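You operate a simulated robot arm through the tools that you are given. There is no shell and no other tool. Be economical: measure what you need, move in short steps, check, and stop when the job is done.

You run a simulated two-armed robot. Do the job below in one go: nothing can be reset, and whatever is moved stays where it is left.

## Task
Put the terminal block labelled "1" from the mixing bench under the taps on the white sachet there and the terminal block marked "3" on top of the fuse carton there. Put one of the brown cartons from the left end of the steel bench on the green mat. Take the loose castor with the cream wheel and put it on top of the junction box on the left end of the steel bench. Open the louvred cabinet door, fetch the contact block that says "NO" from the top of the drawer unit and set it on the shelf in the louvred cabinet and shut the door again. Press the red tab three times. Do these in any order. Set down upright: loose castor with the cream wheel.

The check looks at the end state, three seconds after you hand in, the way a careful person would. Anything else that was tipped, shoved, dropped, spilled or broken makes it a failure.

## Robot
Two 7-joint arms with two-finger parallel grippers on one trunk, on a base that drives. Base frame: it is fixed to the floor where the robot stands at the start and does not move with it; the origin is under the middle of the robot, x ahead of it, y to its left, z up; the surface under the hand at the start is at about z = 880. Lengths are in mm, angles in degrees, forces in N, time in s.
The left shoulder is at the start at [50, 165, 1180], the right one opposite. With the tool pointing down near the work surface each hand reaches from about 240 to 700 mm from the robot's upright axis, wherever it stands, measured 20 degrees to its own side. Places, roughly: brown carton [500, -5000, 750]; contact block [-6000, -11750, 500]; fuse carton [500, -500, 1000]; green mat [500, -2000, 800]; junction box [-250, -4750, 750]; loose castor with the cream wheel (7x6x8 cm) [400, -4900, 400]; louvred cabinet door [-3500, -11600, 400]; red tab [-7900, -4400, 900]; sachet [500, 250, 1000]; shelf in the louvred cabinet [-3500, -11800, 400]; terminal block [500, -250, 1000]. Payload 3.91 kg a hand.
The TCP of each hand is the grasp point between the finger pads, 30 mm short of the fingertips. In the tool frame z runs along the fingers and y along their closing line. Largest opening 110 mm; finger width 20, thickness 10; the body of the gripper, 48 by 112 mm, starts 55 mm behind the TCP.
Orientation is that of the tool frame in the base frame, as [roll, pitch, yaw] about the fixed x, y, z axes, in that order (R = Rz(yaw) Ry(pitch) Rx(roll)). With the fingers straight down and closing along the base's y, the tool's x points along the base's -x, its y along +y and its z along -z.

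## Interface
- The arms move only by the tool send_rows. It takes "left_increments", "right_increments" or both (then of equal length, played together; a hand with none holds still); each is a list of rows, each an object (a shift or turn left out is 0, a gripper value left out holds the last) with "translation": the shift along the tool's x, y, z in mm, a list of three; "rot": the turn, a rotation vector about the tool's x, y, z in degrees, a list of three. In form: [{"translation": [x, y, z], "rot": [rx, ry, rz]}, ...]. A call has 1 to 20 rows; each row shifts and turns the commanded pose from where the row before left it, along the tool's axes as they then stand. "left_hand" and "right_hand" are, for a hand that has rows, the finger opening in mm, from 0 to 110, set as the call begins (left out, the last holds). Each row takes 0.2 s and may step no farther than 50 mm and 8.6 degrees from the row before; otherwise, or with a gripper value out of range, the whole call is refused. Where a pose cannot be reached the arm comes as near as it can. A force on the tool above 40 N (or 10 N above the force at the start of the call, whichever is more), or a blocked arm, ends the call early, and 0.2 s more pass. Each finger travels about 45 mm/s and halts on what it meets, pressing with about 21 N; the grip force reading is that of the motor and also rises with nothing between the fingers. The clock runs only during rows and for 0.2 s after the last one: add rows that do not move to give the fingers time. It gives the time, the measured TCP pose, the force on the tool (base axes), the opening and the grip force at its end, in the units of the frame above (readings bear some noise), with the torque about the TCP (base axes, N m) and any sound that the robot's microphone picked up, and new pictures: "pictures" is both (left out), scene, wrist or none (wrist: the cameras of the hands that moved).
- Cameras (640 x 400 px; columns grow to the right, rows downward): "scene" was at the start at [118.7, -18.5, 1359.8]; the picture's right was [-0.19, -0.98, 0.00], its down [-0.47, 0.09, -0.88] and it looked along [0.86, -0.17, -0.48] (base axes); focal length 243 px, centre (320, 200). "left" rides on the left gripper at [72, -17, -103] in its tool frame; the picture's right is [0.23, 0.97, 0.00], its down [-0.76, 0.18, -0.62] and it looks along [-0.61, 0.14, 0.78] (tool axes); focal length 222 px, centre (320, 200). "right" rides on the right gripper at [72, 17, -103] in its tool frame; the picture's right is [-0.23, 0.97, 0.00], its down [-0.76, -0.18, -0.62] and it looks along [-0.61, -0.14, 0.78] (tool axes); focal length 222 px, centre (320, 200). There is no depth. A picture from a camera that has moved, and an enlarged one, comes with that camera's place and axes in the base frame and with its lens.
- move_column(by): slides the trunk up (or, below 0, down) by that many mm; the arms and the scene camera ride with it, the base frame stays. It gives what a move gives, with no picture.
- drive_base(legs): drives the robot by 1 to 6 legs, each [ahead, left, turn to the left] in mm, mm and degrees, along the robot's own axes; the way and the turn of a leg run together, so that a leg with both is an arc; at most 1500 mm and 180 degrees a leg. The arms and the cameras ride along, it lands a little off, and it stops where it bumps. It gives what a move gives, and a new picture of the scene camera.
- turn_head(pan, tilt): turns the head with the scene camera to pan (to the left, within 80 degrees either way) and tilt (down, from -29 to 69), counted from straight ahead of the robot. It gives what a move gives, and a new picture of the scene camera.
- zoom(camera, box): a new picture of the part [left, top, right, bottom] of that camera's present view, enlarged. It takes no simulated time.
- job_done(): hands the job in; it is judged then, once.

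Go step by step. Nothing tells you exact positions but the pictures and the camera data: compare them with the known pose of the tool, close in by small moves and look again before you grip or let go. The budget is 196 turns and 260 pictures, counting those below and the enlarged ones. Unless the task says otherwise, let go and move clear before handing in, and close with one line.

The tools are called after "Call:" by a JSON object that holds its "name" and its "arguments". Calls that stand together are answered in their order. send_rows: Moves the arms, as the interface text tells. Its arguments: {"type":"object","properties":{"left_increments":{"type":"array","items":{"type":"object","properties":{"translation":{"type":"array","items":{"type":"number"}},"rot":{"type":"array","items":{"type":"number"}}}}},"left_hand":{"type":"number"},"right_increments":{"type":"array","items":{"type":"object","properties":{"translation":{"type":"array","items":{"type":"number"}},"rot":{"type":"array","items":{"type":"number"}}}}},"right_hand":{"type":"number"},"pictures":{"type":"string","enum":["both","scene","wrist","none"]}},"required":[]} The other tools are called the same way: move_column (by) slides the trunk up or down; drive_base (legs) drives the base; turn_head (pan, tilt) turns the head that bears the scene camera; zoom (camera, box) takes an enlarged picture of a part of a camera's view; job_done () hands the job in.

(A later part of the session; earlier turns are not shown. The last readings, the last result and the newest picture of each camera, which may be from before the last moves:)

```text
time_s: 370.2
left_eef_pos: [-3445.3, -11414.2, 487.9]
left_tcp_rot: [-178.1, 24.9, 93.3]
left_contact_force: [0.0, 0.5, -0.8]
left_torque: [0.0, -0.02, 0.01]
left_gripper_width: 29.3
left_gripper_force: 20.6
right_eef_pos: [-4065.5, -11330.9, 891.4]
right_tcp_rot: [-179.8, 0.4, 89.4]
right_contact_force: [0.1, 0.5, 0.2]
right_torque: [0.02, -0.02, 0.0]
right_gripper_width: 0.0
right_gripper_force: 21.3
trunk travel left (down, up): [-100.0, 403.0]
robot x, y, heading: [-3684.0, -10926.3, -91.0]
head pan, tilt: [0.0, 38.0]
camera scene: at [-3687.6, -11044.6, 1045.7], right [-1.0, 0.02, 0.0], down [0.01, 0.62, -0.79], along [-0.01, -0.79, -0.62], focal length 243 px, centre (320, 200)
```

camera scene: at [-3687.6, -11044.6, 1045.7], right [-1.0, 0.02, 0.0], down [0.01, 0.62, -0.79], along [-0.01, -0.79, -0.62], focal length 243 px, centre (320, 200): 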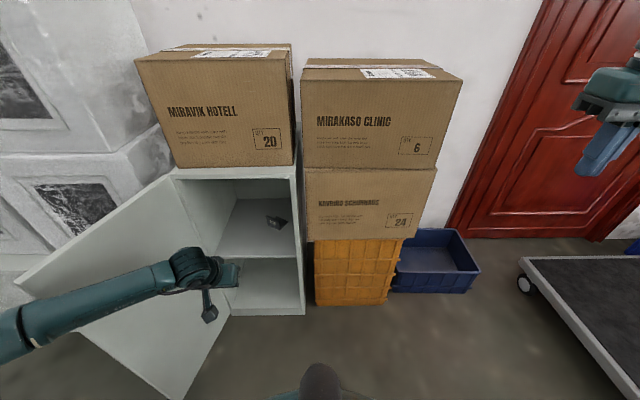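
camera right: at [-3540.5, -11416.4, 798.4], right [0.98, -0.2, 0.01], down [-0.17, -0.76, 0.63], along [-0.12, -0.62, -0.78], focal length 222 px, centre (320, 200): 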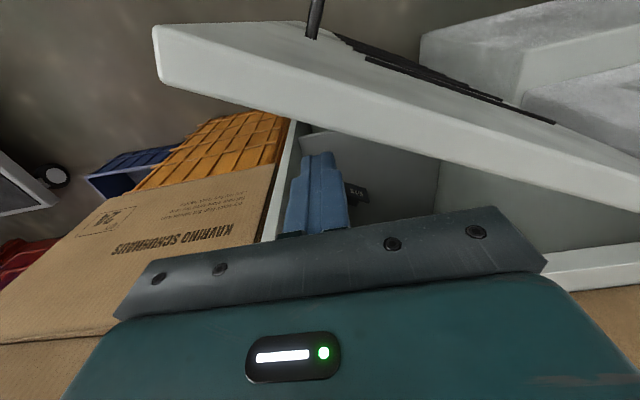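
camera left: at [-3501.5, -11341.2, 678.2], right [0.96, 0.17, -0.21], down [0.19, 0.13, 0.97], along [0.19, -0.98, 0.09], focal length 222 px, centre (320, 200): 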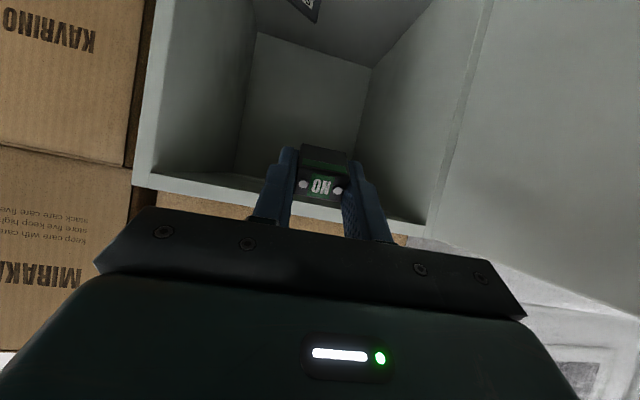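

It reached z≈488. I shift the base 60 mm right and 165 forward so the elbow clears the door and the block is just inside the shelf's front.

Call:
{"name": "drive_base", "arguments": {"legs": [[0, -65, 1], [168, 0, 0]]}}

Call:
{"name": "send_rows", "arguments": {"left_increments": [{}, {}], "pictures": "wrist"}}

```text
time_s: 372.5
left_eef_pos: [-3502.0, -11575.2, 487.6]
left_tcp_rot: [-178.1, 24.9, 94.2]
left_contact_force: [0.5, 0.1, 0.1]
left_torque: [0.0, 0.01, -0.02]
left_gripper_width: 29.0
left_gripper_force: 21.0
right_eef_pos: [-4123.3, -11500.2, 892.7]
right_tcp_rot: [-179.8, 0.5, 90.3]
right_contact_force: [0.1, -0.2, -0.5]
right_torque: [0.01, -0.01, -0.02]
right_gripper_width: 0.0
right_gripper_force: 20.6
trunk travel left (down, up): [-100.0, 403.0]
robot x, y, heading: [-3751.1, -11089.1, -90.3]
head pan, tilt: [0.0, 38.0]
camera scene: at [-3749.7, -11209.2, 1045.7], right [-1.0, 0.0, 0.0], down [0.0, 0.62, -0.79], along [0.0, -0.79, -0.62], focal length 243 px, centre (320, 200)
```

scene: 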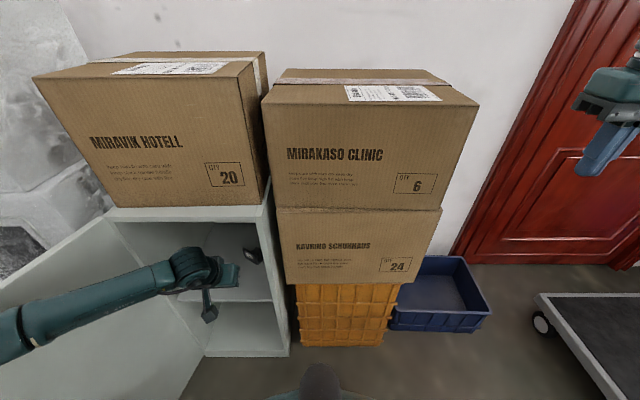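

```text
time_s: 373.1
left_eef_pos: [-3501.5, -11575.5, 489.5]
left_tcp_rot: [-178.0, 24.9, 94.1]
left_contact_force: [-0.6, 0.6, 0.0]
left_torque: [0.01, 0.0, 0.0]
left_gripper_width: 29.3
left_gripper_force: 20.5
right_eef_pos: [-4123.3, -11502.3, 891.2]
right_tcp_rot: [-179.7, 0.4, 90.3]
right_contact_force: [-0.2, 0.2, 0.2]
right_torque: [-0.02, 0.01, 0.02]
right_gripper_width: 0.0
right_gripper_force: 21.2
trunk travel left (down, up): [-100.0, 403.0]
robot x, y, heading: [-3749.8, -11092.5, -89.7]
head pan, tilt: [0.0, 38.0]
camera left: at [-3524.4, -11466.6, 551.7], right [0.96, 0.26, -0.12], down [0.23, -0.42, 0.88], along [0.18, -0.87, -0.46], focal length 222 px, centre (320, 200)
```

left: 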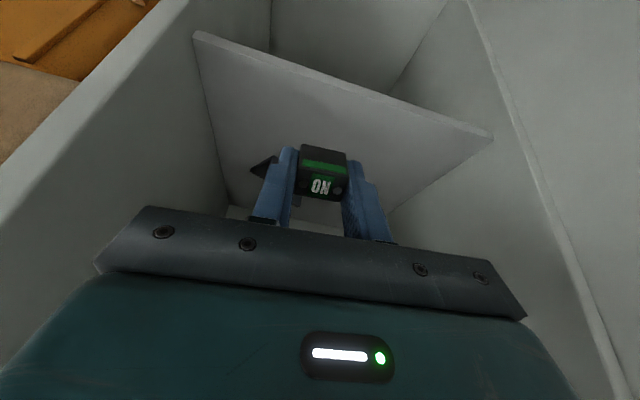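

Block is over the shelf edge (edge y≈−11577). I move 50 mm further in, then lower gently to contact.

Call:
{"name": "send_rows", "arguments": {"left_increments": [{"translation": [-15, 0, 7]}, {"translation": [-15, 0, 7]}, {"translation": [-15, 0, 7]}, {"translation": [5, 0, 11]}, {"translation": [5, 0, 11]}, {"translation": [4, 0, 9]}, {"translation": [3, 0, 7]}, {"translation": [1.5, 0, 3]}, {"translation": [1, 0, 2]}, {}], "pictures": "none"}}

```text
time_s: 375.3
left_eef_pos: [-3499.2, -11624.1, 441.2]
left_tcp_rot: [-178.0, 24.9, 94.3]
left_contact_force: [0.2, -0.9, -0.4]
left_torque: [0.0, 0.01, 0.01]
left_gripper_width: 29.1
left_gripper_force: 21.2
right_eef_pos: [-4122.1, -11502.2, 891.6]
right_tcp_rot: [-179.7, 0.5, 90.3]
right_contact_force: [0.6, -0.2, 0.3]
right_torque: [0.0, -0.03, 0.03]
right_gripper_width: 0.1
right_gripper_force: 20.8
trunk travel left (down, up): [-100.0, 403.0]
robot x, y, heading: [-3750.4, -11091.4, -89.8]
head pan, tilt: [0.0, 38.0]
```

Call:
{"name": "send_rows", "arguments": {"left_increments": [{"translation": [1, 0, 2]}, {"translation": [1, 0, 2]}, {"translation": [1, 0, 2]}, {"translation": [1, 0, 2]}, {"translation": [1, 0, 2]}, {"translation": [1, 0, 2]}, {"translation": [1, 0, 2]}, {"translation": [1, 0, 2]}, {}], "pictures": "wrist"}}

```text
time_s: 377.3
left_eef_pos: [-3500.2, -11624.5, 423.2]
left_tcp_rot: [-178.1, 24.9, 94.2]
left_contact_force: [0.5, -0.3, -0.9]
left_torque: [-0.02, -0.03, -0.02]
left_gripper_width: 29.4
left_gripper_force: 20.6
right_eef_pos: [-4122.6, -11502.0, 892.1]
right_tcp_rot: [-179.8, 0.5, 90.4]
right_contact_force: [-0.6, -0.7, 0.1]
right_torque: [0.01, 0.01, 0.02]
right_gripper_width: 0.0
right_gripper_force: 21.0
trunk travel left (down, up): [-100.0, 403.0]
robot x, y, heading: [-3750.6, -11092.3, -90.1]
head pan, tilt: [0.0, 38.0]
camera left: at [-3523.4, -11516.9, 486.9], right [0.96, 0.26, -0.12], down [0.23, -0.42, 0.88], along [0.18, -0.87, -0.46], focal length 222 px, centre (320, 200)
```

left: 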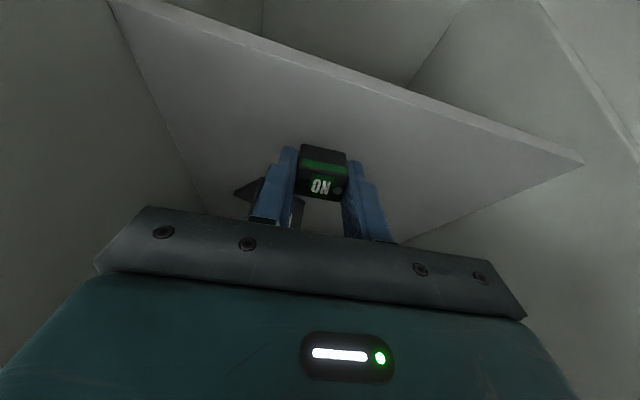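

Call:
{"name": "send_rows", "arguments": {"left_increments": [{"translation": [1.3, 0, 2.7]}, {"translation": [1.3, 0, 2.7]}, {"translation": [1.3, 0, 2.7]}, {"translation": [1.3, 0, 2.7]}, {"translation": [1.3, 0, 2.7]}, {"translation": [1.3, 0, 2.7]}, {"translation": [1.3, 0, 2.7]}, {"translation": [1.3, 0, 2.7]}, {"translation": [1.3, 0, 2.7]}, {"translation": [1.3, 0, 2.7]}, {}], "pictures": "none"}}

```text
time_s: 379.2
left_eef_pos: [-3503.1, -11628.2, 405.7]
left_tcp_rot: [-177.8, 25.8, 94.5]
left_contact_force: [-0.2, 1.4, 14.1]
left_torque: [0.02, -0.16, 0.05]
left_gripper_width: 29.4
left_gripper_force: 20.5
right_eef_pos: [-4123.0, -11500.4, 892.7]
right_tcp_rot: [-179.8, 0.6, 90.3]
right_contact_force: [-0.8, 0.2, -0.6]
right_torque: [0.01, 0.0, 0.01]
right_gripper_width: 0.4
right_gripper_force: 20.9
trunk travel left (down, up): [-100.0, 403.0]
robot x, y, heading: [-3747.1, -11095.2, -90.2]
head pan, tilt: [0.0, 38.0]
stopped in row 9 (left hand): the force on the tool passed its limit at 45 N (the readings are from after the stop); the commanded pose is now the measured one
```

Contact. I ease off 2 mm, release, and withdraw along the finger direction.

Call:
{"name": "send_rows", "arguments": {"left_increments": [{"translation": [-0.5, 0, -1.5]}, {}, {}], "pictures": "none"}}

Call:
{"name": "send_rows", "arguments": {"left_increments": [{}, {}, {}, {"translation": [3, 0, -10]}, {"translation": [6, 0, -20]}, {"translation": [10, 0, -30]}, {"translation": [20, 0, -30]}, {}], "left_hand": 52, "pictures": "wrist"}}

```text
time_s: 380.0
left_eef_pos: [-3502.3, -11626.9, 405.9]
left_tcp_rot: [-177.8, 25.4, 94.4]
left_contact_force: [-0.2, -3.4, 11.9]
left_torque: [-0.15, -0.16, -0.05]
left_gripper_width: 29.3
left_gripper_force: 20.8
right_eef_pos: [-4122.3, -11500.7, 892.3]
right_tcp_rot: [-179.8, 0.5, 90.2]
right_contact_force: [-0.2, 0.4, 0.0]
right_torque: [0.01, -0.01, -0.02]
right_gripper_width: 0.2
right_gripper_force: 20.9
trunk travel left (down, up): [-100.0, 403.0]
robot x, y, heading: [-3750.2, -11088.7, -90.0]
head pan, tilt: [0.0, 38.0]
```

```text
time_s: 381.8
left_eef_pos: [-3504.7, -11552.5, 469.2]
left_tcp_rot: [-178.0, 25.3, 94.5]
left_contact_force: [0.9, 0.4, 0.4]
left_torque: [-0.01, 0.0, -0.02]
left_gripper_width: 52.0
left_gripper_force: 0.0
right_eef_pos: [-4122.0, -11501.6, 892.3]
right_tcp_rot: [-179.8, 0.5, 90.3]
right_contact_force: [-0.4, 0.0, 1.1]
right_torque: [-0.01, 0.01, -0.01]
right_gripper_width: 0.0
right_gripper_force: 20.5
trunk travel left (down, up): [-100.0, 403.0]
robot x, y, heading: [-3753.5, -11093.2, -89.8]
head pan, tilt: [0.0, 38.0]
camera left: at [-3526.8, -11444.1, 532.6], right [0.96, 0.27, -0.13], down [0.23, -0.41, 0.88], along [0.18, -0.87, -0.45], focal length 222 px, centre (320, 200)
```

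left: 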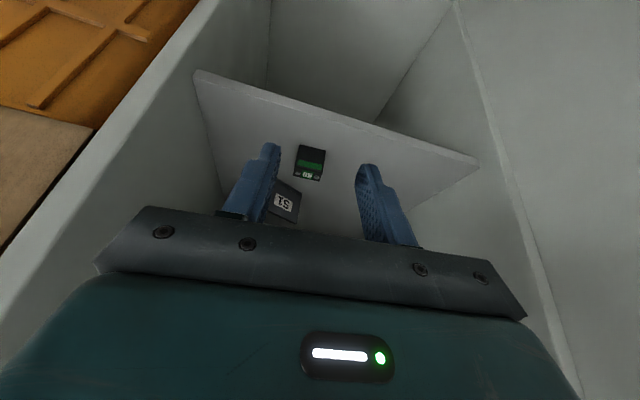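

The "NO" block sits on the shelf. Now I withdraw, raise the left hand, and go round to the door's outer side to shut it with the right hand.

Call:
{"name": "drive_base", "arguments": {"legs": [[-240, 0, 0]]}}

Call:
{"name": "send_rows", "arguments": {"left_increments": [{"translation": [0, 0, -45]}, {"translation": [0, 0, -45]}, {"translation": [0, 0, -45]}, {"translation": [0, 0, -45], "rot": [0, 6, 0]}, {"translation": [0, 0, -45], "rot": [0, 6, 0]}, {"translation": [0, 0, -45], "rot": [0, 6, 0]}, {"translation": [0, 0, -45], "rot": [0, 7, 0]}, {"translation": [20, 0, -40]}, {"translation": [30, 0, -20]}, {}], "pictures": "none"}}

Call:
{"name": "drive_base", "arguments": {"legs": [[0, 850, 0]]}}

```text
time_s: 383.5
left_eef_pos: [-3505.1, -11317.0, 470.5]
left_tcp_rot: [-178.0, 25.3, 94.1]
left_contact_force: [0.2, -0.1, -0.1]
left_torque: [0.03, 0.01, 0.01]
left_gripper_width: 52.2
left_gripper_force: 0.1
right_eef_pos: [-4123.9, -11264.3, 891.5]
right_tcp_rot: [-179.8, 0.5, 90.3]
right_contact_force: [-0.3, -0.2, -0.2]
right_torque: [0.01, -0.01, -0.01]
right_gripper_width: 0.1
right_gripper_force: 21.1
trunk travel left (down, up): [-100.0, 403.0]
robot x, y, heading: [-3749.0, -10852.9, -90.1]
head pan, tilt: [0.0, 38.0]
camera scene: at [-3749.8, -10972.8, 1045.7], right [-1.0, 0.0, 0.0], down [0.0, 0.62, -0.79], along [0.0, -0.79, -0.62], focal length 243 px, centre (320, 200)
```

scene: 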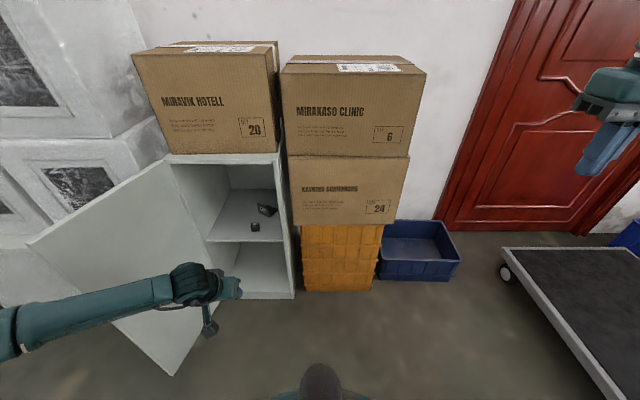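

```text
time_s: 385.7
left_eef_pos: [-3502.6, -11158.6, 823.6]
left_tcp_rot: [-178.1, 0.3, 93.4]
left_contact_force: [-0.2, -0.7, 0.5]
left_torque: [0.03, -0.02, 0.02]
left_gripper_width: 52.2
left_gripper_force: 0.0
right_eef_pos: [-4123.5, -11265.4, 891.8]
right_tcp_rot: [-179.8, 0.5, 90.3]
right_contact_force: [0.3, -0.5, 0.4]
right_torque: [0.0, -0.01, -0.02]
right_gripper_width: 0.0
right_gripper_force: 20.9
trunk travel left (down, up): [-100.0, 403.0]
robot x, y, heading: [-3745.0, -10855.8, -90.1]
head pan, tilt: [0.0, 38.0]
```

```text
time_s: 393.6
left_eef_pos: [-2646.0, -11155.8, 824.6]
left_tcp_rot: [-178.2, 0.3, 93.7]
left_contact_force: [-0.1, 0.2, 0.6]
left_torque: [0.03, 0.02, -0.01]
left_gripper_width: 52.2
left_gripper_force: 0.1
right_eef_pos: [-3266.5, -11264.3, 893.3]
right_tcp_rot: [-179.7, 0.5, 90.7]
right_contact_force: [0.0, -0.2, -0.4]
right_torque: [-0.01, -0.01, 0.0]
right_gripper_width: 0.1
right_gripper_force: 21.6
trunk travel left (down, up): [-100.0, 403.0]
robot x, y, heading: [-2897.6, -10852.7, -89.4]
head pan, tilt: [0.0, 38.0]
camera scene: at [-2894.9, -10970.2, 1045.7], right [-1.0, -0.01, 0.0], down [0.0, 0.62, -0.79], along [0.0, -0.79, -0.62], focal length 243 px, centre (320, 200)
```

scene: 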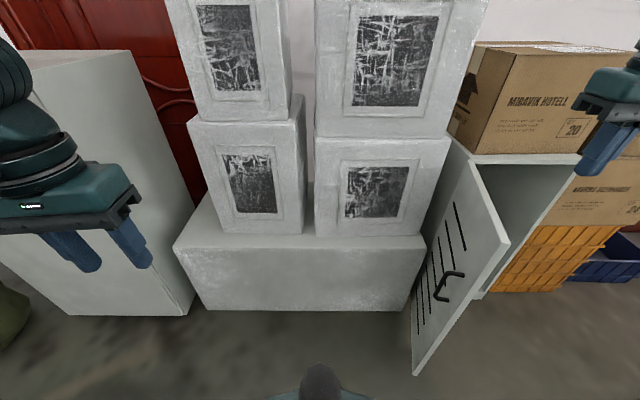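

Door tip at ≈[-3241,-11278]. I put the right hand down on its outer side (x≈−3130) and push by strafing right.

Call:
{"name": "send_rows", "arguments": {"right_increments": [{"translation": [-13, 28, 0]}, {"translation": [-13, 28, 0]}, {"translation": [-13, 28, 0]}, {"translation": [-13, 28, 0]}, {"translation": [-14, 25, 0]}, {"translation": [0, 0, 43]}, {"translation": [0, 0, 43]}, {"translation": [0, 0, 43]}, {"translation": [0, 0, 43]}, {"translation": [0, 0, 43]}, {"translation": [0, 0, 43]}, {}], "pictures": "none"}}

Call:
{"name": "drive_base", "arguments": {"legs": [[0, -330, 0]]}}

```text
time_s: 396.2
left_eef_pos: [-2645.8, -11154.5, 823.7]
left_tcp_rot: [-178.2, 0.3, 93.8]
left_contact_force: [-0.3, 1.0, 0.3]
left_torque: [0.01, 0.02, -0.03]
left_gripper_width: 51.9
left_gripper_force: 0.0
right_eef_pos: [-3129.9, -11330.7, 633.6]
right_tcp_rot: [-179.8, 0.5, 90.6]
right_contact_force: [-1.0, -0.9, 0.0]
right_torque: [-0.03, -0.01, 0.0]
right_gripper_width: 0.0
right_gripper_force: 20.9
trunk travel left (down, up): [-100.0, 403.0]
robot x, y, heading: [-2891.6, -10855.1, -89.9]
head pan, tilt: [0.0, 38.0]
```

```text
time_s: 399.7
left_eef_pos: [-2978.6, -11157.3, 823.3]
left_tcp_rot: [-178.2, 0.3, 93.8]
left_contact_force: [0.1, 0.4, -0.1]
left_torque: [0.0, -0.01, -0.02]
left_gripper_width: 51.8
left_gripper_force: 0.0
right_eef_pos: [-3462.9, -11333.3, 633.8]
right_tcp_rot: [-179.8, 0.5, 90.6]
right_contact_force: [0.4, 0.1, -0.1]
right_torque: [0.03, 0.0, 0.0]
right_gripper_width: 0.0
right_gripper_force: 20.8
trunk travel left (down, up): [-100.0, 403.0]
robot x, y, heading: [-3229.7, -10853.8, -89.5]
head pan, tilt: [0.0, 38.0]
camera scene: at [-3227.5, -10972.2, 1045.7], right [-1.0, -0.01, 0.0], down [0.0, 0.62, -0.79], along [0.01, -0.79, -0.62], focal length 243 px, centre (320, 200)
```

scene: 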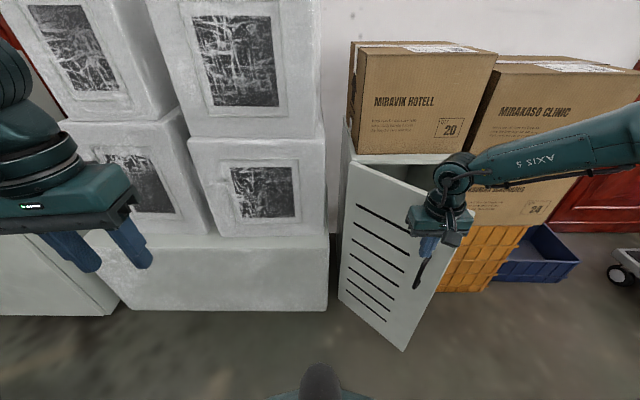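

The door swings shut to ~35°. I push it closed by driving forward.

Call:
{"name": "drive_base", "arguments": {"legs": [[170, 0, 0]]}}

Call:
{"name": "send_rows", "arguments": {"right_increments": [{"translation": [-8, 0, 0]}, {"translation": [-8, 0, 0]}, {"translation": [-8, 0, 0]}, {"translation": [-6, 0, 0]}, {"translation": [-6, 0, 0]}, {"translation": [-6, 0, 0]}, {"translation": [-6, 0, 0]}, {}], "pictures": "scene"}}

```text
time_s: 401.1
left_eef_pos: [-2976.7, -11324.7, 824.4]
left_tcp_rot: [-178.2, 0.3, 93.9]
left_contact_force: [-0.3, -0.6, 0.0]
left_torque: [-0.01, 0.0, -0.01]
left_gripper_width: 51.9
left_gripper_force: 0.1
right_eef_pos: [-3460.5, -11500.9, 634.6]
right_tcp_rot: [-179.9, 0.5, 90.7]
right_contact_force: [0.3, -0.3, 1.0]
right_torque: [0.02, 0.01, 0.02]
right_gripper_width: 0.0
right_gripper_force: 21.5
trunk travel left (down, up): [-100.0, 403.0]
robot x, y, heading: [-3227.3, -11019.6, -89.4]
head pan, tilt: [0.0, 38.0]
camera scene: at [-3226.1, -11139.2, 1045.7], right [-1.0, -0.01, 0.0], down [-0.01, 0.62, -0.79], along [0.01, -0.79, -0.62], focal length 243 px, centre (320, 200)
```

scene: 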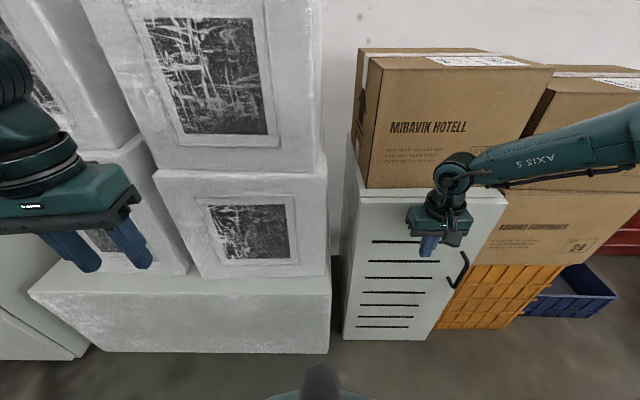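

```text
time_s: 401.7
left_eef_pos: [-2976.4, -11322.8, 824.9]
left_tcp_rot: [-178.2, 0.4, 93.8]
left_contact_force: [-0.1, 0.1, 0.5]
left_torque: [0.0, 0.03, 0.04]
left_gripper_width: 51.9
left_gripper_force: 0.1
right_eef_pos: [-3459.3, -11503.2, 633.1]
right_tcp_rot: [-179.7, -0.5, 90.6]
right_contact_force: [0.8, 13.7, 6.3]
right_torque: [-1.51, 0.17, -0.16]
right_gripper_width: 0.0
right_gripper_force: 21.9
trunk travel left (down, up): [-100.0, 403.0]
robot x, y, heading: [-3229.2, -11020.4, -89.5]
head pan, tilt: [0.0, 38.0]
stopped in row 2 (right hand): the force on the tool passed its limit at 50 N (the readings are from after the stop); the commanded pose is now the measured one
camera scene: at [-3226.1, -11137.2, 1046.0], right [-1.0, -0.01, 0.0], down [0.0, 0.61, -0.79], along [0.0, -0.79, -0.61], focal length 243 px, centre (320, 200)
```

scene: 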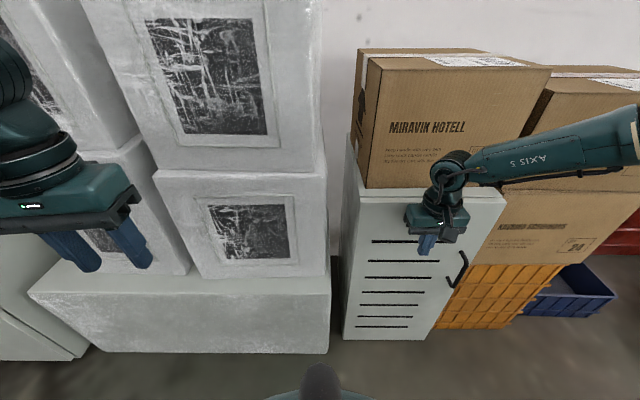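

The door is shut. Next: the castor. I withdraw, raise the trunk, and drive east along y≈−10000, then look north toward the back of the steel bench.

Call:
{"name": "send_rows", "arguments": {"right_increments": [{"translation": [20, 0, 0]}, {"translation": [40, 0, -20]}, {"translation": [40, 0, -25]}, {"translation": [30, 10, -35]}, {"translation": [0, 20, -40]}, {}], "pictures": "none"}}

Call:
{"name": "move_column", "arguments": {"by": 300}}

Call:
{"name": "drive_base", "arguments": {"legs": [[-1020, 0, 0], [0, 0, 89.5], [1500, 0, 0], [1100, 0, 0], [0, 0, 90]]}}

Call:
{"name": "turn_head", "arguments": {"pan": 0, "tilt": 15}}

```text
time_s: 403.1
left_eef_pos: [-2976.8, -11323.7, 822.4]
left_tcp_rot: [-178.1, 0.3, 93.8]
left_contact_force: [-0.3, 0.5, -0.6]
left_torque: [0.04, 0.02, 0.0]
left_gripper_width: 51.9
left_gripper_force: 0.1
right_eef_pos: [-3431.3, -11375.6, 753.8]
right_tcp_rot: [-179.7, -0.4, 90.5]
right_contact_force: [0.5, 0.2, 0.1]
right_torque: [0.02, 0.01, 0.0]
right_gripper_width: 0.0
right_gripper_force: 21.1
trunk travel left (down, up): [-100.0, 403.0]
robot x, y, heading: [-3228.8, -11023.2, -89.9]
head pan, tilt: [0.0, 38.0]
```

```text
time_s: 406.1
left_eef_pos: [-2977.6, -11323.8, 1122.2]
left_tcp_rot: [-178.0, 0.3, 93.8]
left_contact_force: [0.9, -0.4, 0.4]
left_torque: [-0.01, 0.02, 0.03]
left_gripper_width: 51.9
left_gripper_force: 0.1
right_eef_pos: [-3431.1, -11377.1, 1053.4]
right_tcp_rot: [-179.7, -0.4, 90.6]
right_contact_force: [0.2, 0.2, -1.1]
right_torque: [-0.04, 0.0, 0.01]
right_gripper_width: 0.1
right_gripper_force: 21.5
trunk travel left (down, up): [-400.0, 103.0]
robot x, y, heading: [-3226.3, -11020.7, -89.6]
head pan, tilt: [0.0, 38.0]
```

```text
time_s: 431.5
left_eef_pos: [-884.3, -9648.5, 1122.9]
left_tcp_rot: [-178.0, 0.3, -81.8]
left_contact_force: [0.3, 0.5, -1.2]
left_torque: [0.01, 0.03, 0.02]
left_gripper_width: 52.1
left_gripper_force: 0.0
right_eef_pos: [-435.3, -9561.0, 1052.6]
right_tcp_rot: [-179.7, -0.4, -84.9]
right_contact_force: [-0.1, 0.0, -0.1]
right_torque: [0.0, -0.01, -0.02]
right_gripper_width: 0.0
right_gripper_force: 20.7
trunk travel left (down, up): [-400.0, 103.0]
robot x, y, heading: [-610.1, -9928.7, 94.9]
head pan, tilt: [0.0, 38.0]
camera scene: at [-620.3, -9815.7, 1345.7], right [1.0, 0.09, 0.0], down [0.05, -0.61, -0.79], along [-0.07, 0.79, -0.62], focal length 243 px, centre (320, 200)
```

scene: 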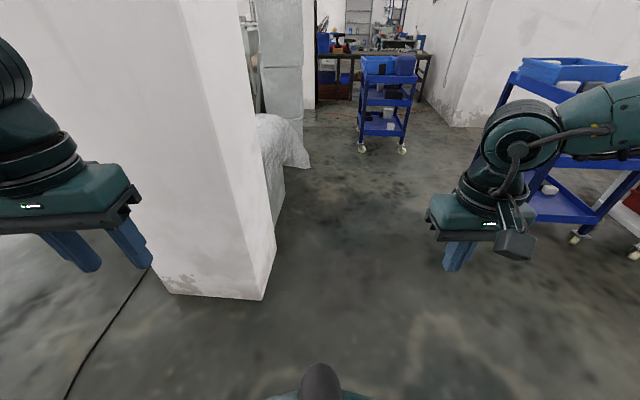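

```text
time_s: 432.4
left_eef_pos: [-882.1, -9648.8, 1122.8]
left_tcp_rot: [-178.1, 0.2, -81.7]
left_contact_force: [-0.5, 0.4, 0.9]
left_torque: [0.0, 0.02, 0.0]
left_gripper_width: 52.1
left_gripper_force: 0.0
right_eef_pos: [-433.8, -9560.9, 1053.2]
right_tcp_rot: [-179.7, -0.5, -84.8]
right_contact_force: [0.4, -0.7, 1.3]
right_torque: [0.02, 0.01, 0.04]
right_gripper_width: 0.0
right_gripper_force: 20.6
trunk travel left (down, up): [-400.0, 103.0]
robot x, y, heading: [-610.5, -9931.5, 94.9]
head pan, tilt: [0.0, 15.0]
camera scene: at [-620.9, -9808.6, 1382.2], right [1.0, 0.09, 0.0], down [0.02, -0.26, -0.97], along [-0.08, 0.96, -0.26], focal length 243 px, centre (320, 200)
```

scene: 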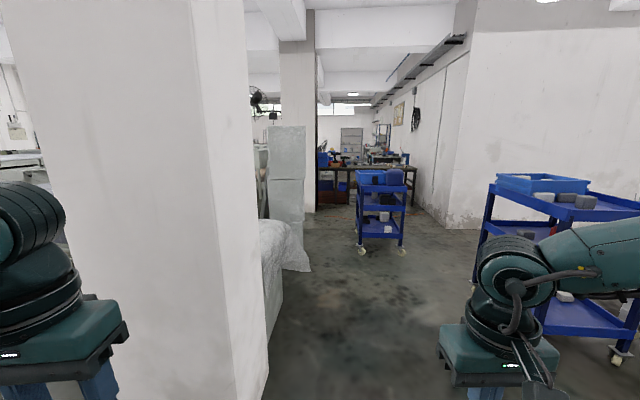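

I see blue cart 1 in the way (x −334…147, y≈−7090) and a bigger cart at right (x>750, y≈−7600). I go between them diagonally.

Call:
{"name": "drive_base", "arguments": {"legs": [[0, 0, -19], [1000, 0, 0], [970, 0, 0], [0, 0, -25.9]]}}

```text
time_s: 444.5
left_eef_pos: [-150.5, -7646.9, 1124.0]
left_tcp_rot: [-178.1, 0.2, -125.2]
left_contact_force: [0.5, -0.4, 0.1]
left_torque: [-0.02, 0.03, 0.01]
left_gripper_width: 51.9
left_gripper_force: 0.0
right_eef_pos: [237.0, -7890.3, 1054.5]
right_tcp_rot: [-179.7, -0.4, -128.5]
right_contact_force: [-0.5, 0.0, 0.3]
right_torque: [0.03, -0.02, -0.01]
right_gripper_width: 0.2
right_gripper_force: 20.6
trunk travel left (down, up): [-400.0, 103.0]
robot x, y, heading: [-142.6, -8040.1, 51.1]
head pan, tilt: [0.0, 15.0]
camera scene: at [-68.4, -7943.5, 1382.3], right [0.78, -0.62, 0.0], down [-0.16, -0.2, -0.97], along [0.6, 0.75, -0.26], focal length 243 px, centre (320, 200)
```

scene: 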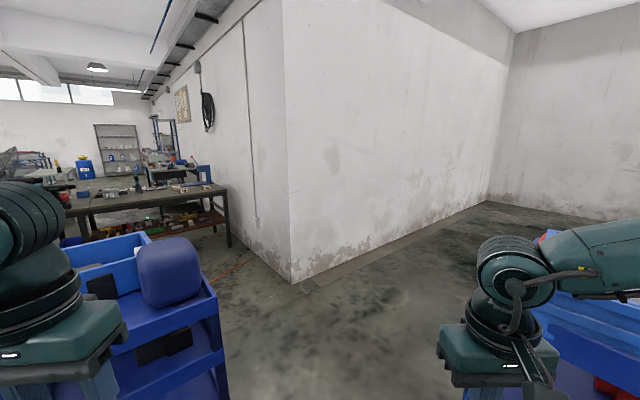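

Call:
{"name": "drive_base", "arguments": {"legs": [[1120, 0, 0], [0, 0, 38.9], [1500, 0, 0], [130, 0, 0]]}}

Call:
{"name": "move_column", "arguments": {"by": -400}}

Call:
{"name": "turn_head", "arguments": {"pan": 10, "tilt": 40}}

```text
time_s: 455.8
left_eef_pos: [300.9, -6101.5, 1131.0]
left_tcp_rot: [-177.7, 1.7, -88.1]
left_contact_force: [-0.3, -0.9, 0.4]
left_torque: [0.0, 0.0, 0.02]
left_gripper_width: 52.3
left_gripper_force: 0.1
right_eef_pos: [761.3, -6061.2, 1069.1]
right_tcp_rot: [179.5, 2.0, -92.1]
right_contact_force: [-0.2, 0.0, -0.1]
right_torque: [0.0, -0.02, 0.01]
right_gripper_width: 0.0
right_gripper_force: 21.4
trunk travel left (down, up): [-400.0, 103.0]
robot x, y, heading: [552.0, -6392.9, 88.6]
head pan, tilt: [0.0, 15.0]
stopped in leg 3: the robot was blocked; the commanded pose is now the measured one
camera scene: at [543.7, -6295.9, 1385.5], right [1.0, -0.03, 0.01], down [0.0, -0.24, -0.97], along [0.03, 0.97, -0.24], focal length 243 px, centre (320, 200)
```

scene: 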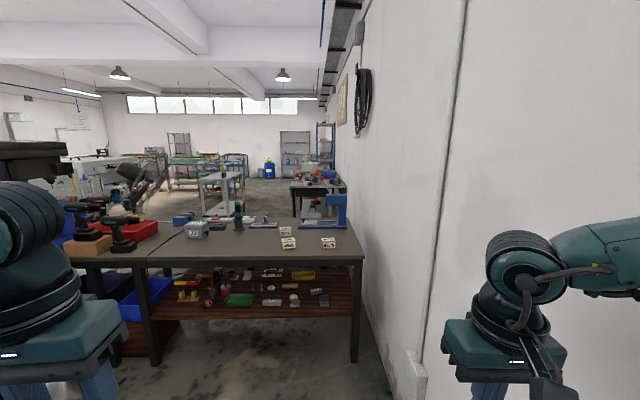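

```text
time_s: 459.7
left_eef_pos: [303.8, -6092.5, 730.6]
left_tcp_rot: [-177.6, 2.1, -88.4]
left_contact_force: [-0.1, 0.1, 0.4]
left_torque: [-0.02, 0.0, 0.05]
left_gripper_width: 52.0
left_gripper_force: 0.0
right_eef_pos: [764.0, -6049.7, 683.1]
right_tcp_rot: [180.0, 4.3, -92.2]
right_contact_force: [1.0, 0.1, -0.1]
right_torque: [-0.01, 0.0, 0.02]
right_gripper_width: 0.2
right_gripper_force: 21.1
trunk travel left (down, up): [0.0, 503.0]
robot x, y, heading: [543.8, -6390.4, 88.2]
head pan, tilt: [0.0, 15.0]
```

```text
time_s: 460.6
left_eef_pos: [305.1, -6092.7, 730.1]
left_tcp_rot: [-177.6, 2.2, -88.4]
left_contact_force: [-0.2, 0.3, 0.0]
left_torque: [0.03, -0.03, -0.02]
left_gripper_width: 52.0
left_gripper_force: 0.0
right_eef_pos: [763.4, -6049.6, 682.5]
right_tcp_rot: [179.9, 4.2, -92.4]
right_contact_force: [-0.5, 0.0, 0.5]
right_torque: [0.02, -0.01, 0.0]
right_gripper_width: 0.1
right_gripper_force: 20.8
trunk travel left (down, up): [0.0, 503.0]
robot x, y, heading: [545.9, -6389.4, 88.2]
head pan, tilt: [10.0, 40.0]
camera scene: at [529.4, -6297.3, 945.8], right [0.99, 0.14, 0.01], down [0.1, -0.61, -0.79], along [-0.1, 0.78, -0.62], focal length 243 px, centre (320, 200)
```

scene: 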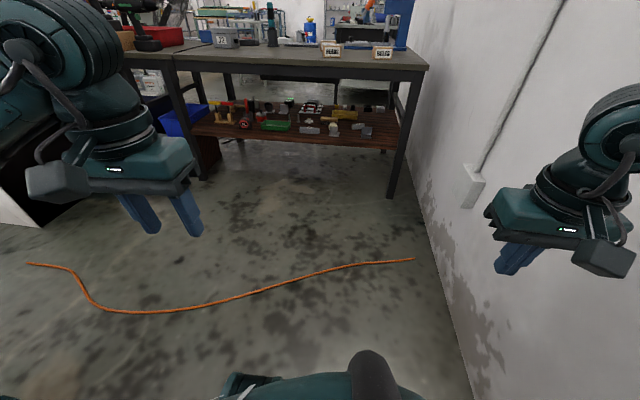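

The right elbow met the wall. I back off, shift left to x≈195 and drive up to the back of the bench, then look at the castor.

Call:
{"name": "drive_base", "arguments": {"legs": [[-60, 0, 0], [0, 350, 1.8], [900, 0, 0]]}}

Call:
{"name": "turn_head", "arguments": {"pan": -25, "tilt": 40}}

Call:
{"name": "zoom", "arguments": {"camera": "scene", "box": [240, 120, 440, 260]}}

```text
time_s: 463.2
left_eef_pos: [154.2, -6144.7, 723.7]
left_tcp_rot: [-178.0, 0.3, -86.7]
left_contact_force: [0.5, 0.1, -0.8]
left_torque: [-0.04, 0.01, -0.01]
left_gripper_width: 52.1
left_gripper_force: 0.0
right_eef_pos: [610.0, -6095.0, 657.6]
right_tcp_rot: [179.4, 0.4, -90.5]
right_contact_force: [0.1, 0.5, 0.2]
right_torque: [0.01, 0.0, 0.0]
right_gripper_width: 0.0
right_gripper_force: 21.1
trunk travel left (down, up): [0.0, 503.0]
robot x, y, heading: [398.1, -6447.1, 89.6]
head pan, tilt: [10.0, 40.0]
stopped in leg 2: the robot was blocked; the commanded pose is now the measured one
camera scene: at [386.6, -6335.5, 942.7], right [0.99, 0.17, 0.0], down [0.11, -0.63, -0.77], along [-0.13, 0.76, -0.64], focal length 243 px, centre (320, 200)
```

scene: 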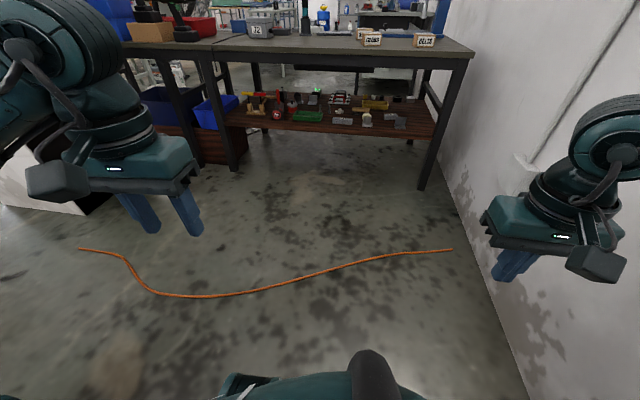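

```text
time_s: 464.2
left_eef_pos: [152.0, -6144.7, 723.6]
left_tcp_rot: [-178.1, 0.2, -86.7]
left_contact_force: [-0.1, 0.9, -0.3]
left_torque: [-0.03, -0.04, 0.05]
left_gripper_width: 52.0
left_gripper_force: 0.0
right_eef_pos: [610.4, -6095.8, 657.6]
right_tcp_rot: [179.5, 0.4, -90.5]
right_contact_force: [0.1, 0.8, 0.6]
right_torque: [0.03, -0.03, 0.0]
right_gripper_width: 0.0
right_gripper_force: 21.2
trunk travel left (down, up): [0.0, 503.0]
robot x, y, heading: [398.3, -6445.4, 89.7]
head pan, tilt: [-25.0, 40.0]
camera scene: at [437.2, -6342.3, 942.7], right [0.9, -0.43, 0.0], down [-0.27, -0.58, -0.77], along [0.33, 0.69, -0.64], focal length 243 px, centre (320, 200)
```

scene: 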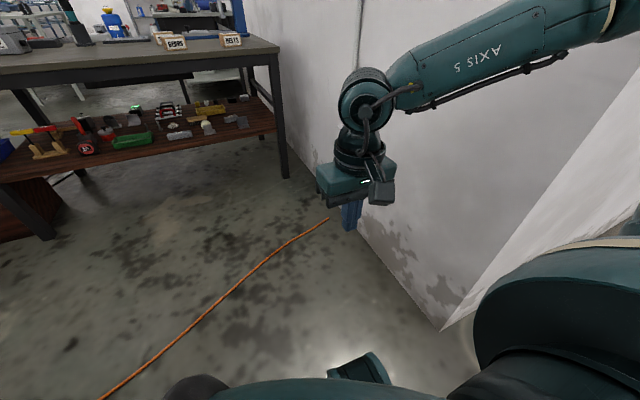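

```text
2.86 times, centred on (340, 190) of scene
camera zoom: at [437.2, -6342.3, 942.7], right [0.9, -0.43, 0.0], down [-0.27, -0.58, -0.77], along [0.33, 0.69, -0.64], focal length 694 px, centre (263, 229)
```

zoom: 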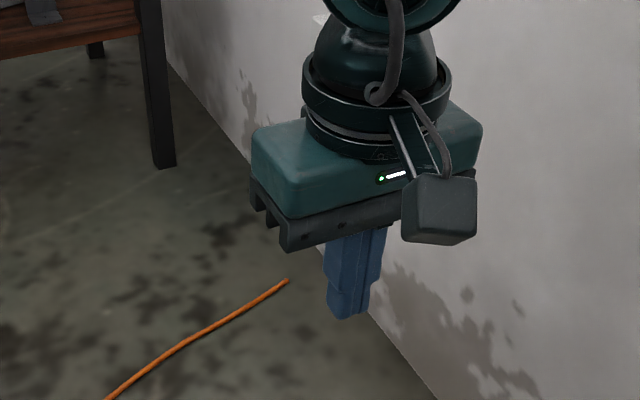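

Cart 1 is alongside on my left. I go forward past it first, then shift left.

Call:
{"name": "drive_base", "arguments": {"legs": [[500, 0, 0.5], [430, 200, 0]]}}

Call:
{"name": "turn_head", "arguments": {"pan": -15, "tilt": 38}}

```text
time_s: 469.6
left_eef_pos: [-42.6, -5214.9, 724.6]
left_tcp_rot: [-178.1, 0.4, -87.0]
left_contact_force: [-0.1, -0.6, 0.6]
left_torque: [0.04, 0.04, 0.03]
left_gripper_width: 52.1
left_gripper_force: 0.0
right_eef_pos: [413.8, -5168.1, 658.4]
right_tcp_rot: [179.6, 0.4, -90.8]
right_contact_force: [-0.9, 0.4, 0.3]
right_torque: [-0.01, 0.03, -0.01]
right_gripper_width: 0.0
right_gripper_force: 20.8
trunk travel left (down, up): [0.0, 503.0]
robot x, y, heading: [205.1, -5519.1, 89.4]
head pan, tilt: [-25.0, 40.0]
camera scene: at [239.5, -5414.6, 942.7], right [0.9, -0.43, 0.0], down [-0.28, -0.58, -0.77], along [0.33, 0.69, -0.64], focal length 243 px, centre (320, 200)
```

scene: 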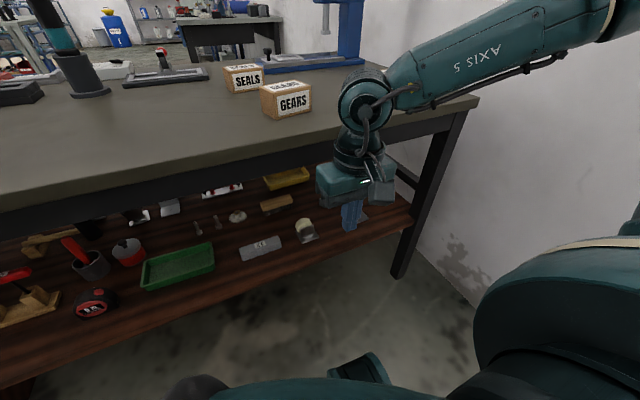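

```text
time_s: 470.3
left_eef_pos: [-43.8, -5214.0, 723.8]
left_tcp_rot: [-178.0, 0.4, -87.1]
left_contact_force: [0.6, -1.4, -0.2]
left_torque: [0.0, -0.02, 0.09]
left_gripper_width: 51.8
left_gripper_force: 0.1
right_eef_pos: [414.1, -5167.3, 658.1]
right_tcp_rot: [179.5, 0.4, -90.8]
right_contact_force: [1.3, -0.2, 0.9]
right_torque: [-0.02, -0.02, -0.04]
right_gripper_width: 0.0
right_gripper_force: 21.1
trunk travel left (down, up): [0.0, 503.0]
robot x, y, heading: [202.8, -5521.0, 89.4]
head pan, tilt: [-15.0, 38.0]
camera scene: at [226.0, -5408.1, 945.7], right [0.96, -0.27, 0.0], down [-0.17, -0.59, -0.79], along [0.21, 0.76, -0.62], focal length 243 px, centre (320, 200)
```

scene: 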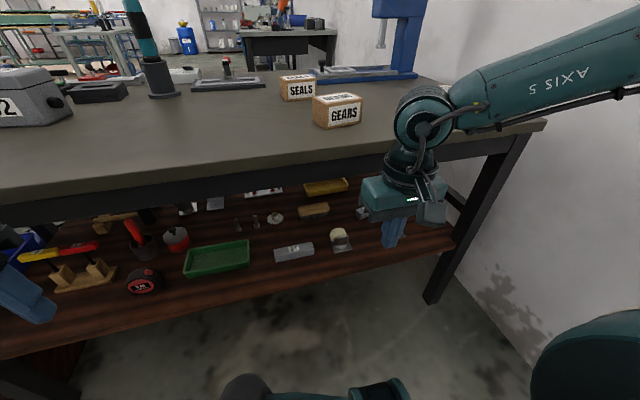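

The cream castor stands right there on the lower shelf's rear part. I zoom in on it.

Call:
{"name": "zoom", "arguments": {"camera": "scene", "box": [260, 190, 420, 270]}}

```text
4.00 times, centred on (340, 230) of scene
camera zoom: at [226.0, -5408.1, 945.7], right [0.96, -0.27, 0.0], down [-0.17, -0.59, -0.79], along [0.21, 0.76, -0.62], focal length 972 px, centre (240, 80)
```

zoom: 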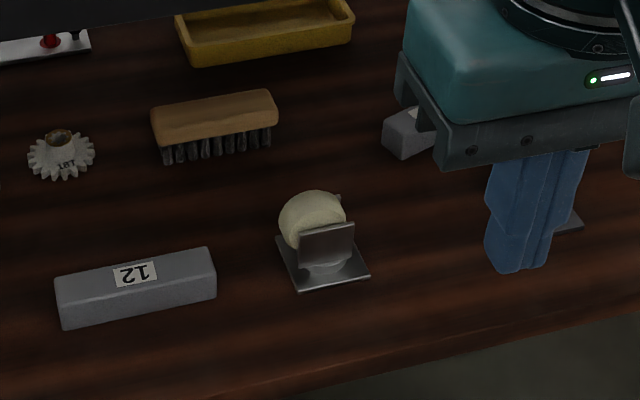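

Castor plate centre ≈[425,-4922], ~58 mm wide in x, shelf z≈360, wheel above. I back off, shift left, and pitch the right hand 42° to reach in under the bench top.

Call:
{"name": "drive_base", "arguments": {"legs": [[-150, 60, 0.6]]}}

Call:
{"name": "send_rows", "arguments": {"right_increments": [{"translation": [-35, 0, 0]}, {"translation": [-35, 0, 0]}, {"translation": [-30, 0, 0]}, {"rot": [0, -8.4, 0]}, {"rot": [0, -8.4, 0]}, {"rot": [0, -8.4, 0]}, {"rot": [0, -8.4, 0]}, {"rot": [0, -8.4, 0]}, {"translation": [25.7, 0, 28.5]}, {"translation": [25.7, 0, 28.5]}, {"translation": [25.7, 0, 28.5]}, {"translation": [25.7, 0, 28.5]}, {"translation": [25.7, 0, 28.5]}, {"translation": [25.7, 0, 28.5]}, {}], "right_hand": 80, "pictures": "wrist"}}

```text
time_s: 471.8
left_eef_pos: [-107.1, -5369.3, 723.6]
left_tcp_rot: [-178.1, 0.2, -86.4]
left_contact_force: [-0.3, -0.1, 0.0]
left_torque: [-0.02, -0.02, 0.0]
left_gripper_width: 52.2
left_gripper_force: 0.1
right_eef_pos: [349.3, -5318.3, 657.7]
right_tcp_rot: [179.5, 0.4, -90.1]
right_contact_force: [-0.7, -0.4, 0.7]
right_torque: [-0.02, 0.01, 0.01]
right_gripper_width: 0.1
right_gripper_force: 21.4
trunk travel left (down, up): [0.0, 503.0]
robot x, y, heading: [139.5, -5670.7, 90.4]
head pan, tilt: [-15.0, 38.0]
camera scene: at [164.1, -5560.1, 945.7], right [0.97, -0.26, 0.0], down [-0.16, -0.6, -0.79], along [0.2, 0.76, -0.62], focal length 243 px, centre (320, 200)
```

scene: 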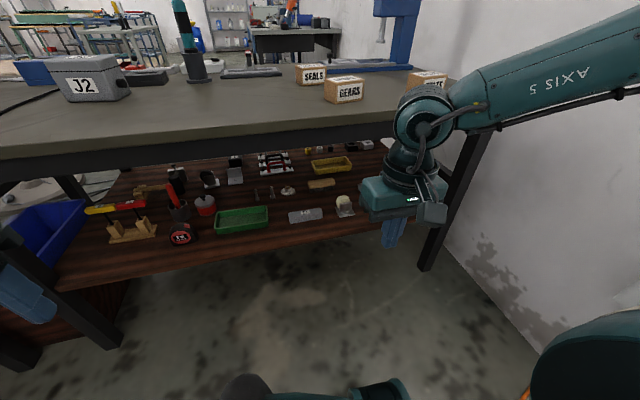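

```text
time_s: 475.0
left_eef_pos: [-107.8, -5369.2, 722.9]
left_tcp_rot: [-178.1, 0.3, -86.4]
left_contact_force: [-0.2, 0.5, -0.8]
left_torque: [0.01, 0.02, 0.02]
left_gripper_width: 52.0
left_gripper_force: 0.1
right_eef_pos: [358.4, -5218.8, 482.8]
right_tcp_rot: [179.2, 42.3, -90.6]
right_contact_force: [-0.6, -0.3, 0.4]
right_torque: [-0.02, 0.01, 0.0]
right_gripper_width: 79.7
right_gripper_force: 0.1
right hand out of reach, approached as far as the arm can: row 13, 14
trunk travel left (down, up): [0.0, 503.0]
robot x, y, heading: [139.0, -5671.4, 90.2]
head pan, tilt: [-15.0, 38.0]
camera right: at [343.0, -5342.5, 510.7], right [-0.97, 0.17, 0.16], down [0.19, 0.14, 0.97], along [0.14, 0.98, -0.17], focal length 222 px, centre (320, 200)
```

right: 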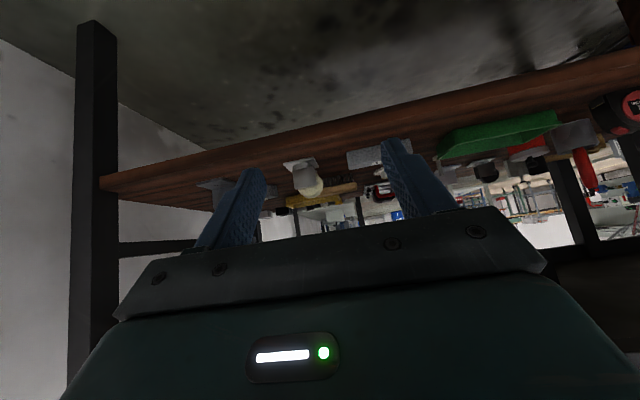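

Reaches z≈483 there. I extend forward and lower further, aligning in x.

Call:
{"name": "send_rows", "arguments": {"right_increments": [{"translation": [-8, -17, 21]}, {"translation": [-8, -17, 21]}, {"translation": [-8, -17, 21]}, {"translation": [-9, -16, 20]}, {"translation": [6, 0, 7]}, {"translation": [6, 0, 7]}, {"translation": [6, 0, 7]}, {"translation": [6, 0, 7]}, {}], "pictures": "none"}}

```text
time_s: 477.0
left_eef_pos: [-107.9, -5369.9, 724.1]
left_tcp_rot: [-178.0, 0.3, -86.6]
left_contact_force: [0.5, 0.1, -0.2]
left_torque: [0.02, 0.04, -0.01]
left_gripper_width: 52.0
left_gripper_force: 0.0
right_eef_pos: [425.4, -5131.9, 473.0]
right_tcp_rot: [179.4, 42.1, -90.6]
right_contact_force: [0.3, -0.4, 0.4]
right_torque: [0.02, 0.03, -0.01]
right_gripper_width: 79.9
right_gripper_force: 0.0
right hand out of reach, approached as far as the arm can: row 1, 2, 3, 4, 5, 6, 7, 8
trunk travel left (down, up): [0.0, 503.0]
robot x, y, heading: [140.9, -5666.3, 90.2]
head pan, tilt: [-15.0, 38.0]
```

Pitch 42° limits the height to ~473. I reduce the pitch to ~37° and try lower.

Call:
{"name": "send_rows", "arguments": {"right_increments": [{"rot": [0, 5, 0]}, {"translation": [5, 0, 7]}, {"translation": [6, 0, 8]}, {"translation": [6, 0, 8]}, {"translation": [6, 0, 8]}, {"translation": [6, 0, 8]}, {"translation": [4, 0, 5]}, {}], "pictures": "wrist"}}

```text
time_s: 478.8
left_eef_pos: [-107.4, -5369.9, 724.1]
left_tcp_rot: [-178.1, 0.3, -86.5]
left_contact_force: [0.6, -0.3, -0.1]
left_torque: [-0.01, 0.02, 0.03]
left_gripper_width: 52.1
left_gripper_force: 0.1
right_eef_pos: [440.2, -5147.1, 453.1]
right_tcp_rot: [179.3, 37.4, -90.5]
right_contact_force: [-0.6, 0.5, 0.8]
right_torque: [-0.01, 0.02, 0.0]
right_gripper_width: 79.9
right_gripper_force: 0.2
right hand out of reach, approached as far as the arm can: row 3, 4, 5, 6, 7
trunk travel left (down, up): [0.0, 503.0]
robot x, y, heading: [140.1, -5671.8, 90.2]
head pan, tilt: [-15.0, 38.0]
camera right: at [423.9, -5267.7, 490.7], right [-0.97, 0.18, 0.15], down [0.19, 0.23, 0.96], along [0.14, 0.96, -0.25], focal length 222 px, centre (320, 200)
```

right: 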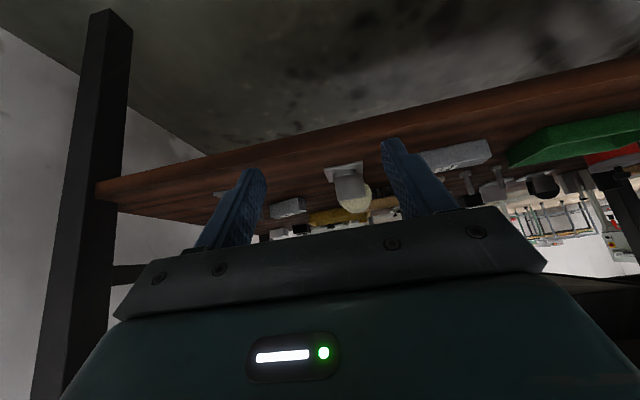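

Call:
{"name": "send_rows", "arguments": {"right_increments": [{"translation": [0, -30, 0]}, {"translation": [0, -30, 0]}, {"translation": [0, -20, 0]}, {"translation": [5, 0, 7]}, {"translation": [5, 0, 7]}, {"translation": [5, 0, 7]}, {"translation": [5, 0, 7]}, {}], "pictures": "none"}}

```text
time_s: 480.6
left_eef_pos: [-107.2, -5369.1, 722.8]
left_tcp_rot: [-178.1, 0.3, -86.5]
left_contact_force: [0.3, 0.0, 0.3]
left_torque: [-0.03, 0.0, 0.03]
left_gripper_width: 52.2
left_gripper_force: 0.0
right_eef_pos: [520.9, -5151.2, 447.8]
right_tcp_rot: [179.3, 37.2, -90.6]
right_contact_force: [-0.6, 1.0, 0.2]
right_torque: [0.01, -0.03, -0.03]
right_gripper_width: 80.0
right_gripper_force: 0.2
right hand out of reach, approached as far as the arm can: row 4, 5, 6, 7
trunk travel left (down, up): [0.0, 503.0]
robot x, y, heading: [146.2, -5675.0, 90.0]
head pan, tilt: [-15.0, 38.0]
```

Call:
{"name": "send_rows", "arguments": {"right_increments": [{"rot": [0, 4.5, 0]}, {"translation": [4, 0, 7]}, {"translation": [4, 0, 7]}, {"translation": [4, 0, 7]}, {}], "pictures": "none"}}

Call:
{"name": "drive_base", "arguments": {"legs": [[0, 95, 0], [130, 0, 0]]}}

Call:
{"name": "send_rows", "arguments": {"right_increments": [{}, {}], "pictures": "wrist"}}

```text
time_s: 481.8
left_eef_pos: [-106.9, -5370.0, 724.5]
left_tcp_rot: [-178.0, 0.3, -86.4]
left_contact_force: [-0.9, 0.5, 0.5]
left_torque: [0.02, 0.02, 0.0]
left_gripper_width: 52.0
left_gripper_force: 0.1
right_eef_pos: [521.1, -5151.0, 435.3]
right_tcp_rot: [179.4, 32.8, -90.5]
right_contact_force: [-0.4, -1.0, 0.4]
right_torque: [-0.03, -0.04, -0.02]
right_gripper_width: 80.1
right_gripper_force: 0.1
right hand out of reach, approached as far as the arm can: row 3, 4
trunk travel left (down, up): [0.0, 503.0]
robot x, y, heading: [142.0, -5670.6, 90.0]
head pan, tilt: [-15.0, 38.0]
```

```text
time_s: 484.2
left_eef_pos: [-201.9, -5237.8, 724.0]
left_tcp_rot: [-178.1, 0.4, -86.3]
left_contact_force: [0.1, 0.1, -0.6]
left_torque: [0.01, -0.02, -0.03]
left_gripper_width: 52.1
left_gripper_force: 0.1
right_eef_pos: [425.4, -5018.7, 435.6]
right_tcp_rot: [179.4, 32.8, -90.5]
right_contact_force: [-0.2, 0.0, 0.0]
right_torque: [0.01, 0.0, 0.03]
right_gripper_width: 79.8
right_gripper_force: 0.1
trunk travel left (down, up): [0.0, 503.0]
robot x, y, heading: [48.9, -5540.2, 90.0]
head pan, tilt: [-15.0, 38.0]
camera scene: at [69.6, -5428.7, 945.7], right [0.97, -0.26, 0.0], down [-0.16, -0.59, -0.79], along [0.2, 0.76, -0.62], focal length 243 px, centre (320, 200)
```

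scene: 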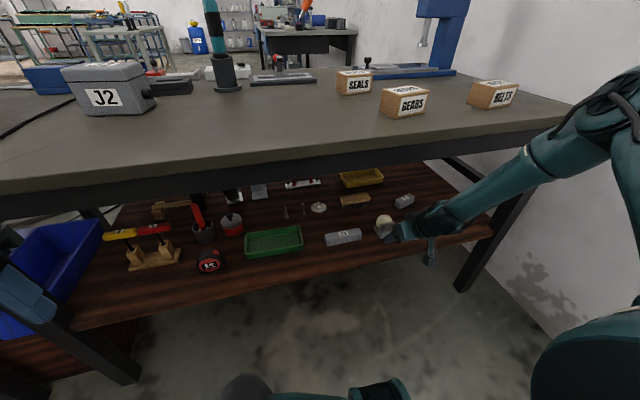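

```text
time_s: 484.8
left_eef_pos: [-201.1, -5238.3, 723.9]
left_tcp_rot: [-178.1, 0.5, -86.4]
left_contact_force: [0.0, 0.2, -0.1]
left_torque: [0.02, -0.03, -0.02]
left_gripper_width: 51.9
left_gripper_force: 0.0
right_eef_pos: [427.0, -5019.5, 435.9]
right_tcp_rot: [179.4, 32.9, -90.5]
right_contact_force: [-0.4, -1.1, 0.9]
right_torque: [0.03, -0.02, 0.02]
right_gripper_width: 80.2
right_gripper_force: 0.0
trunk travel left (down, up): [0.0, 503.0]
robot x, y, heading: [45.6, -5538.9, 90.1]
head pan, tilt: [-15.0, 38.0]
camera right: at [410.4, -5136.8, 483.1], right [-0.97, 0.19, 0.13], down [0.19, 0.3, 0.94], along [0.14, 0.93, -0.33], focal length 222 px, centre (320, 200)
```

right: 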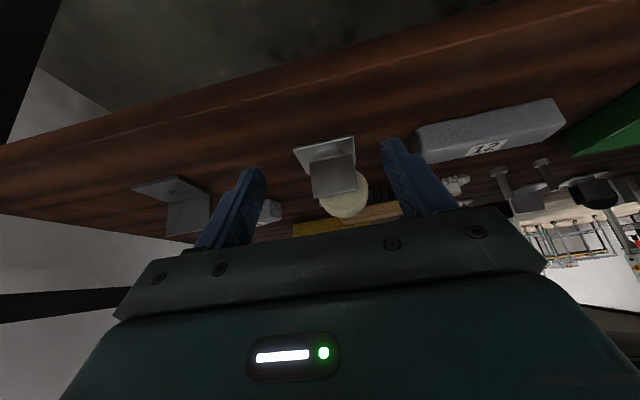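

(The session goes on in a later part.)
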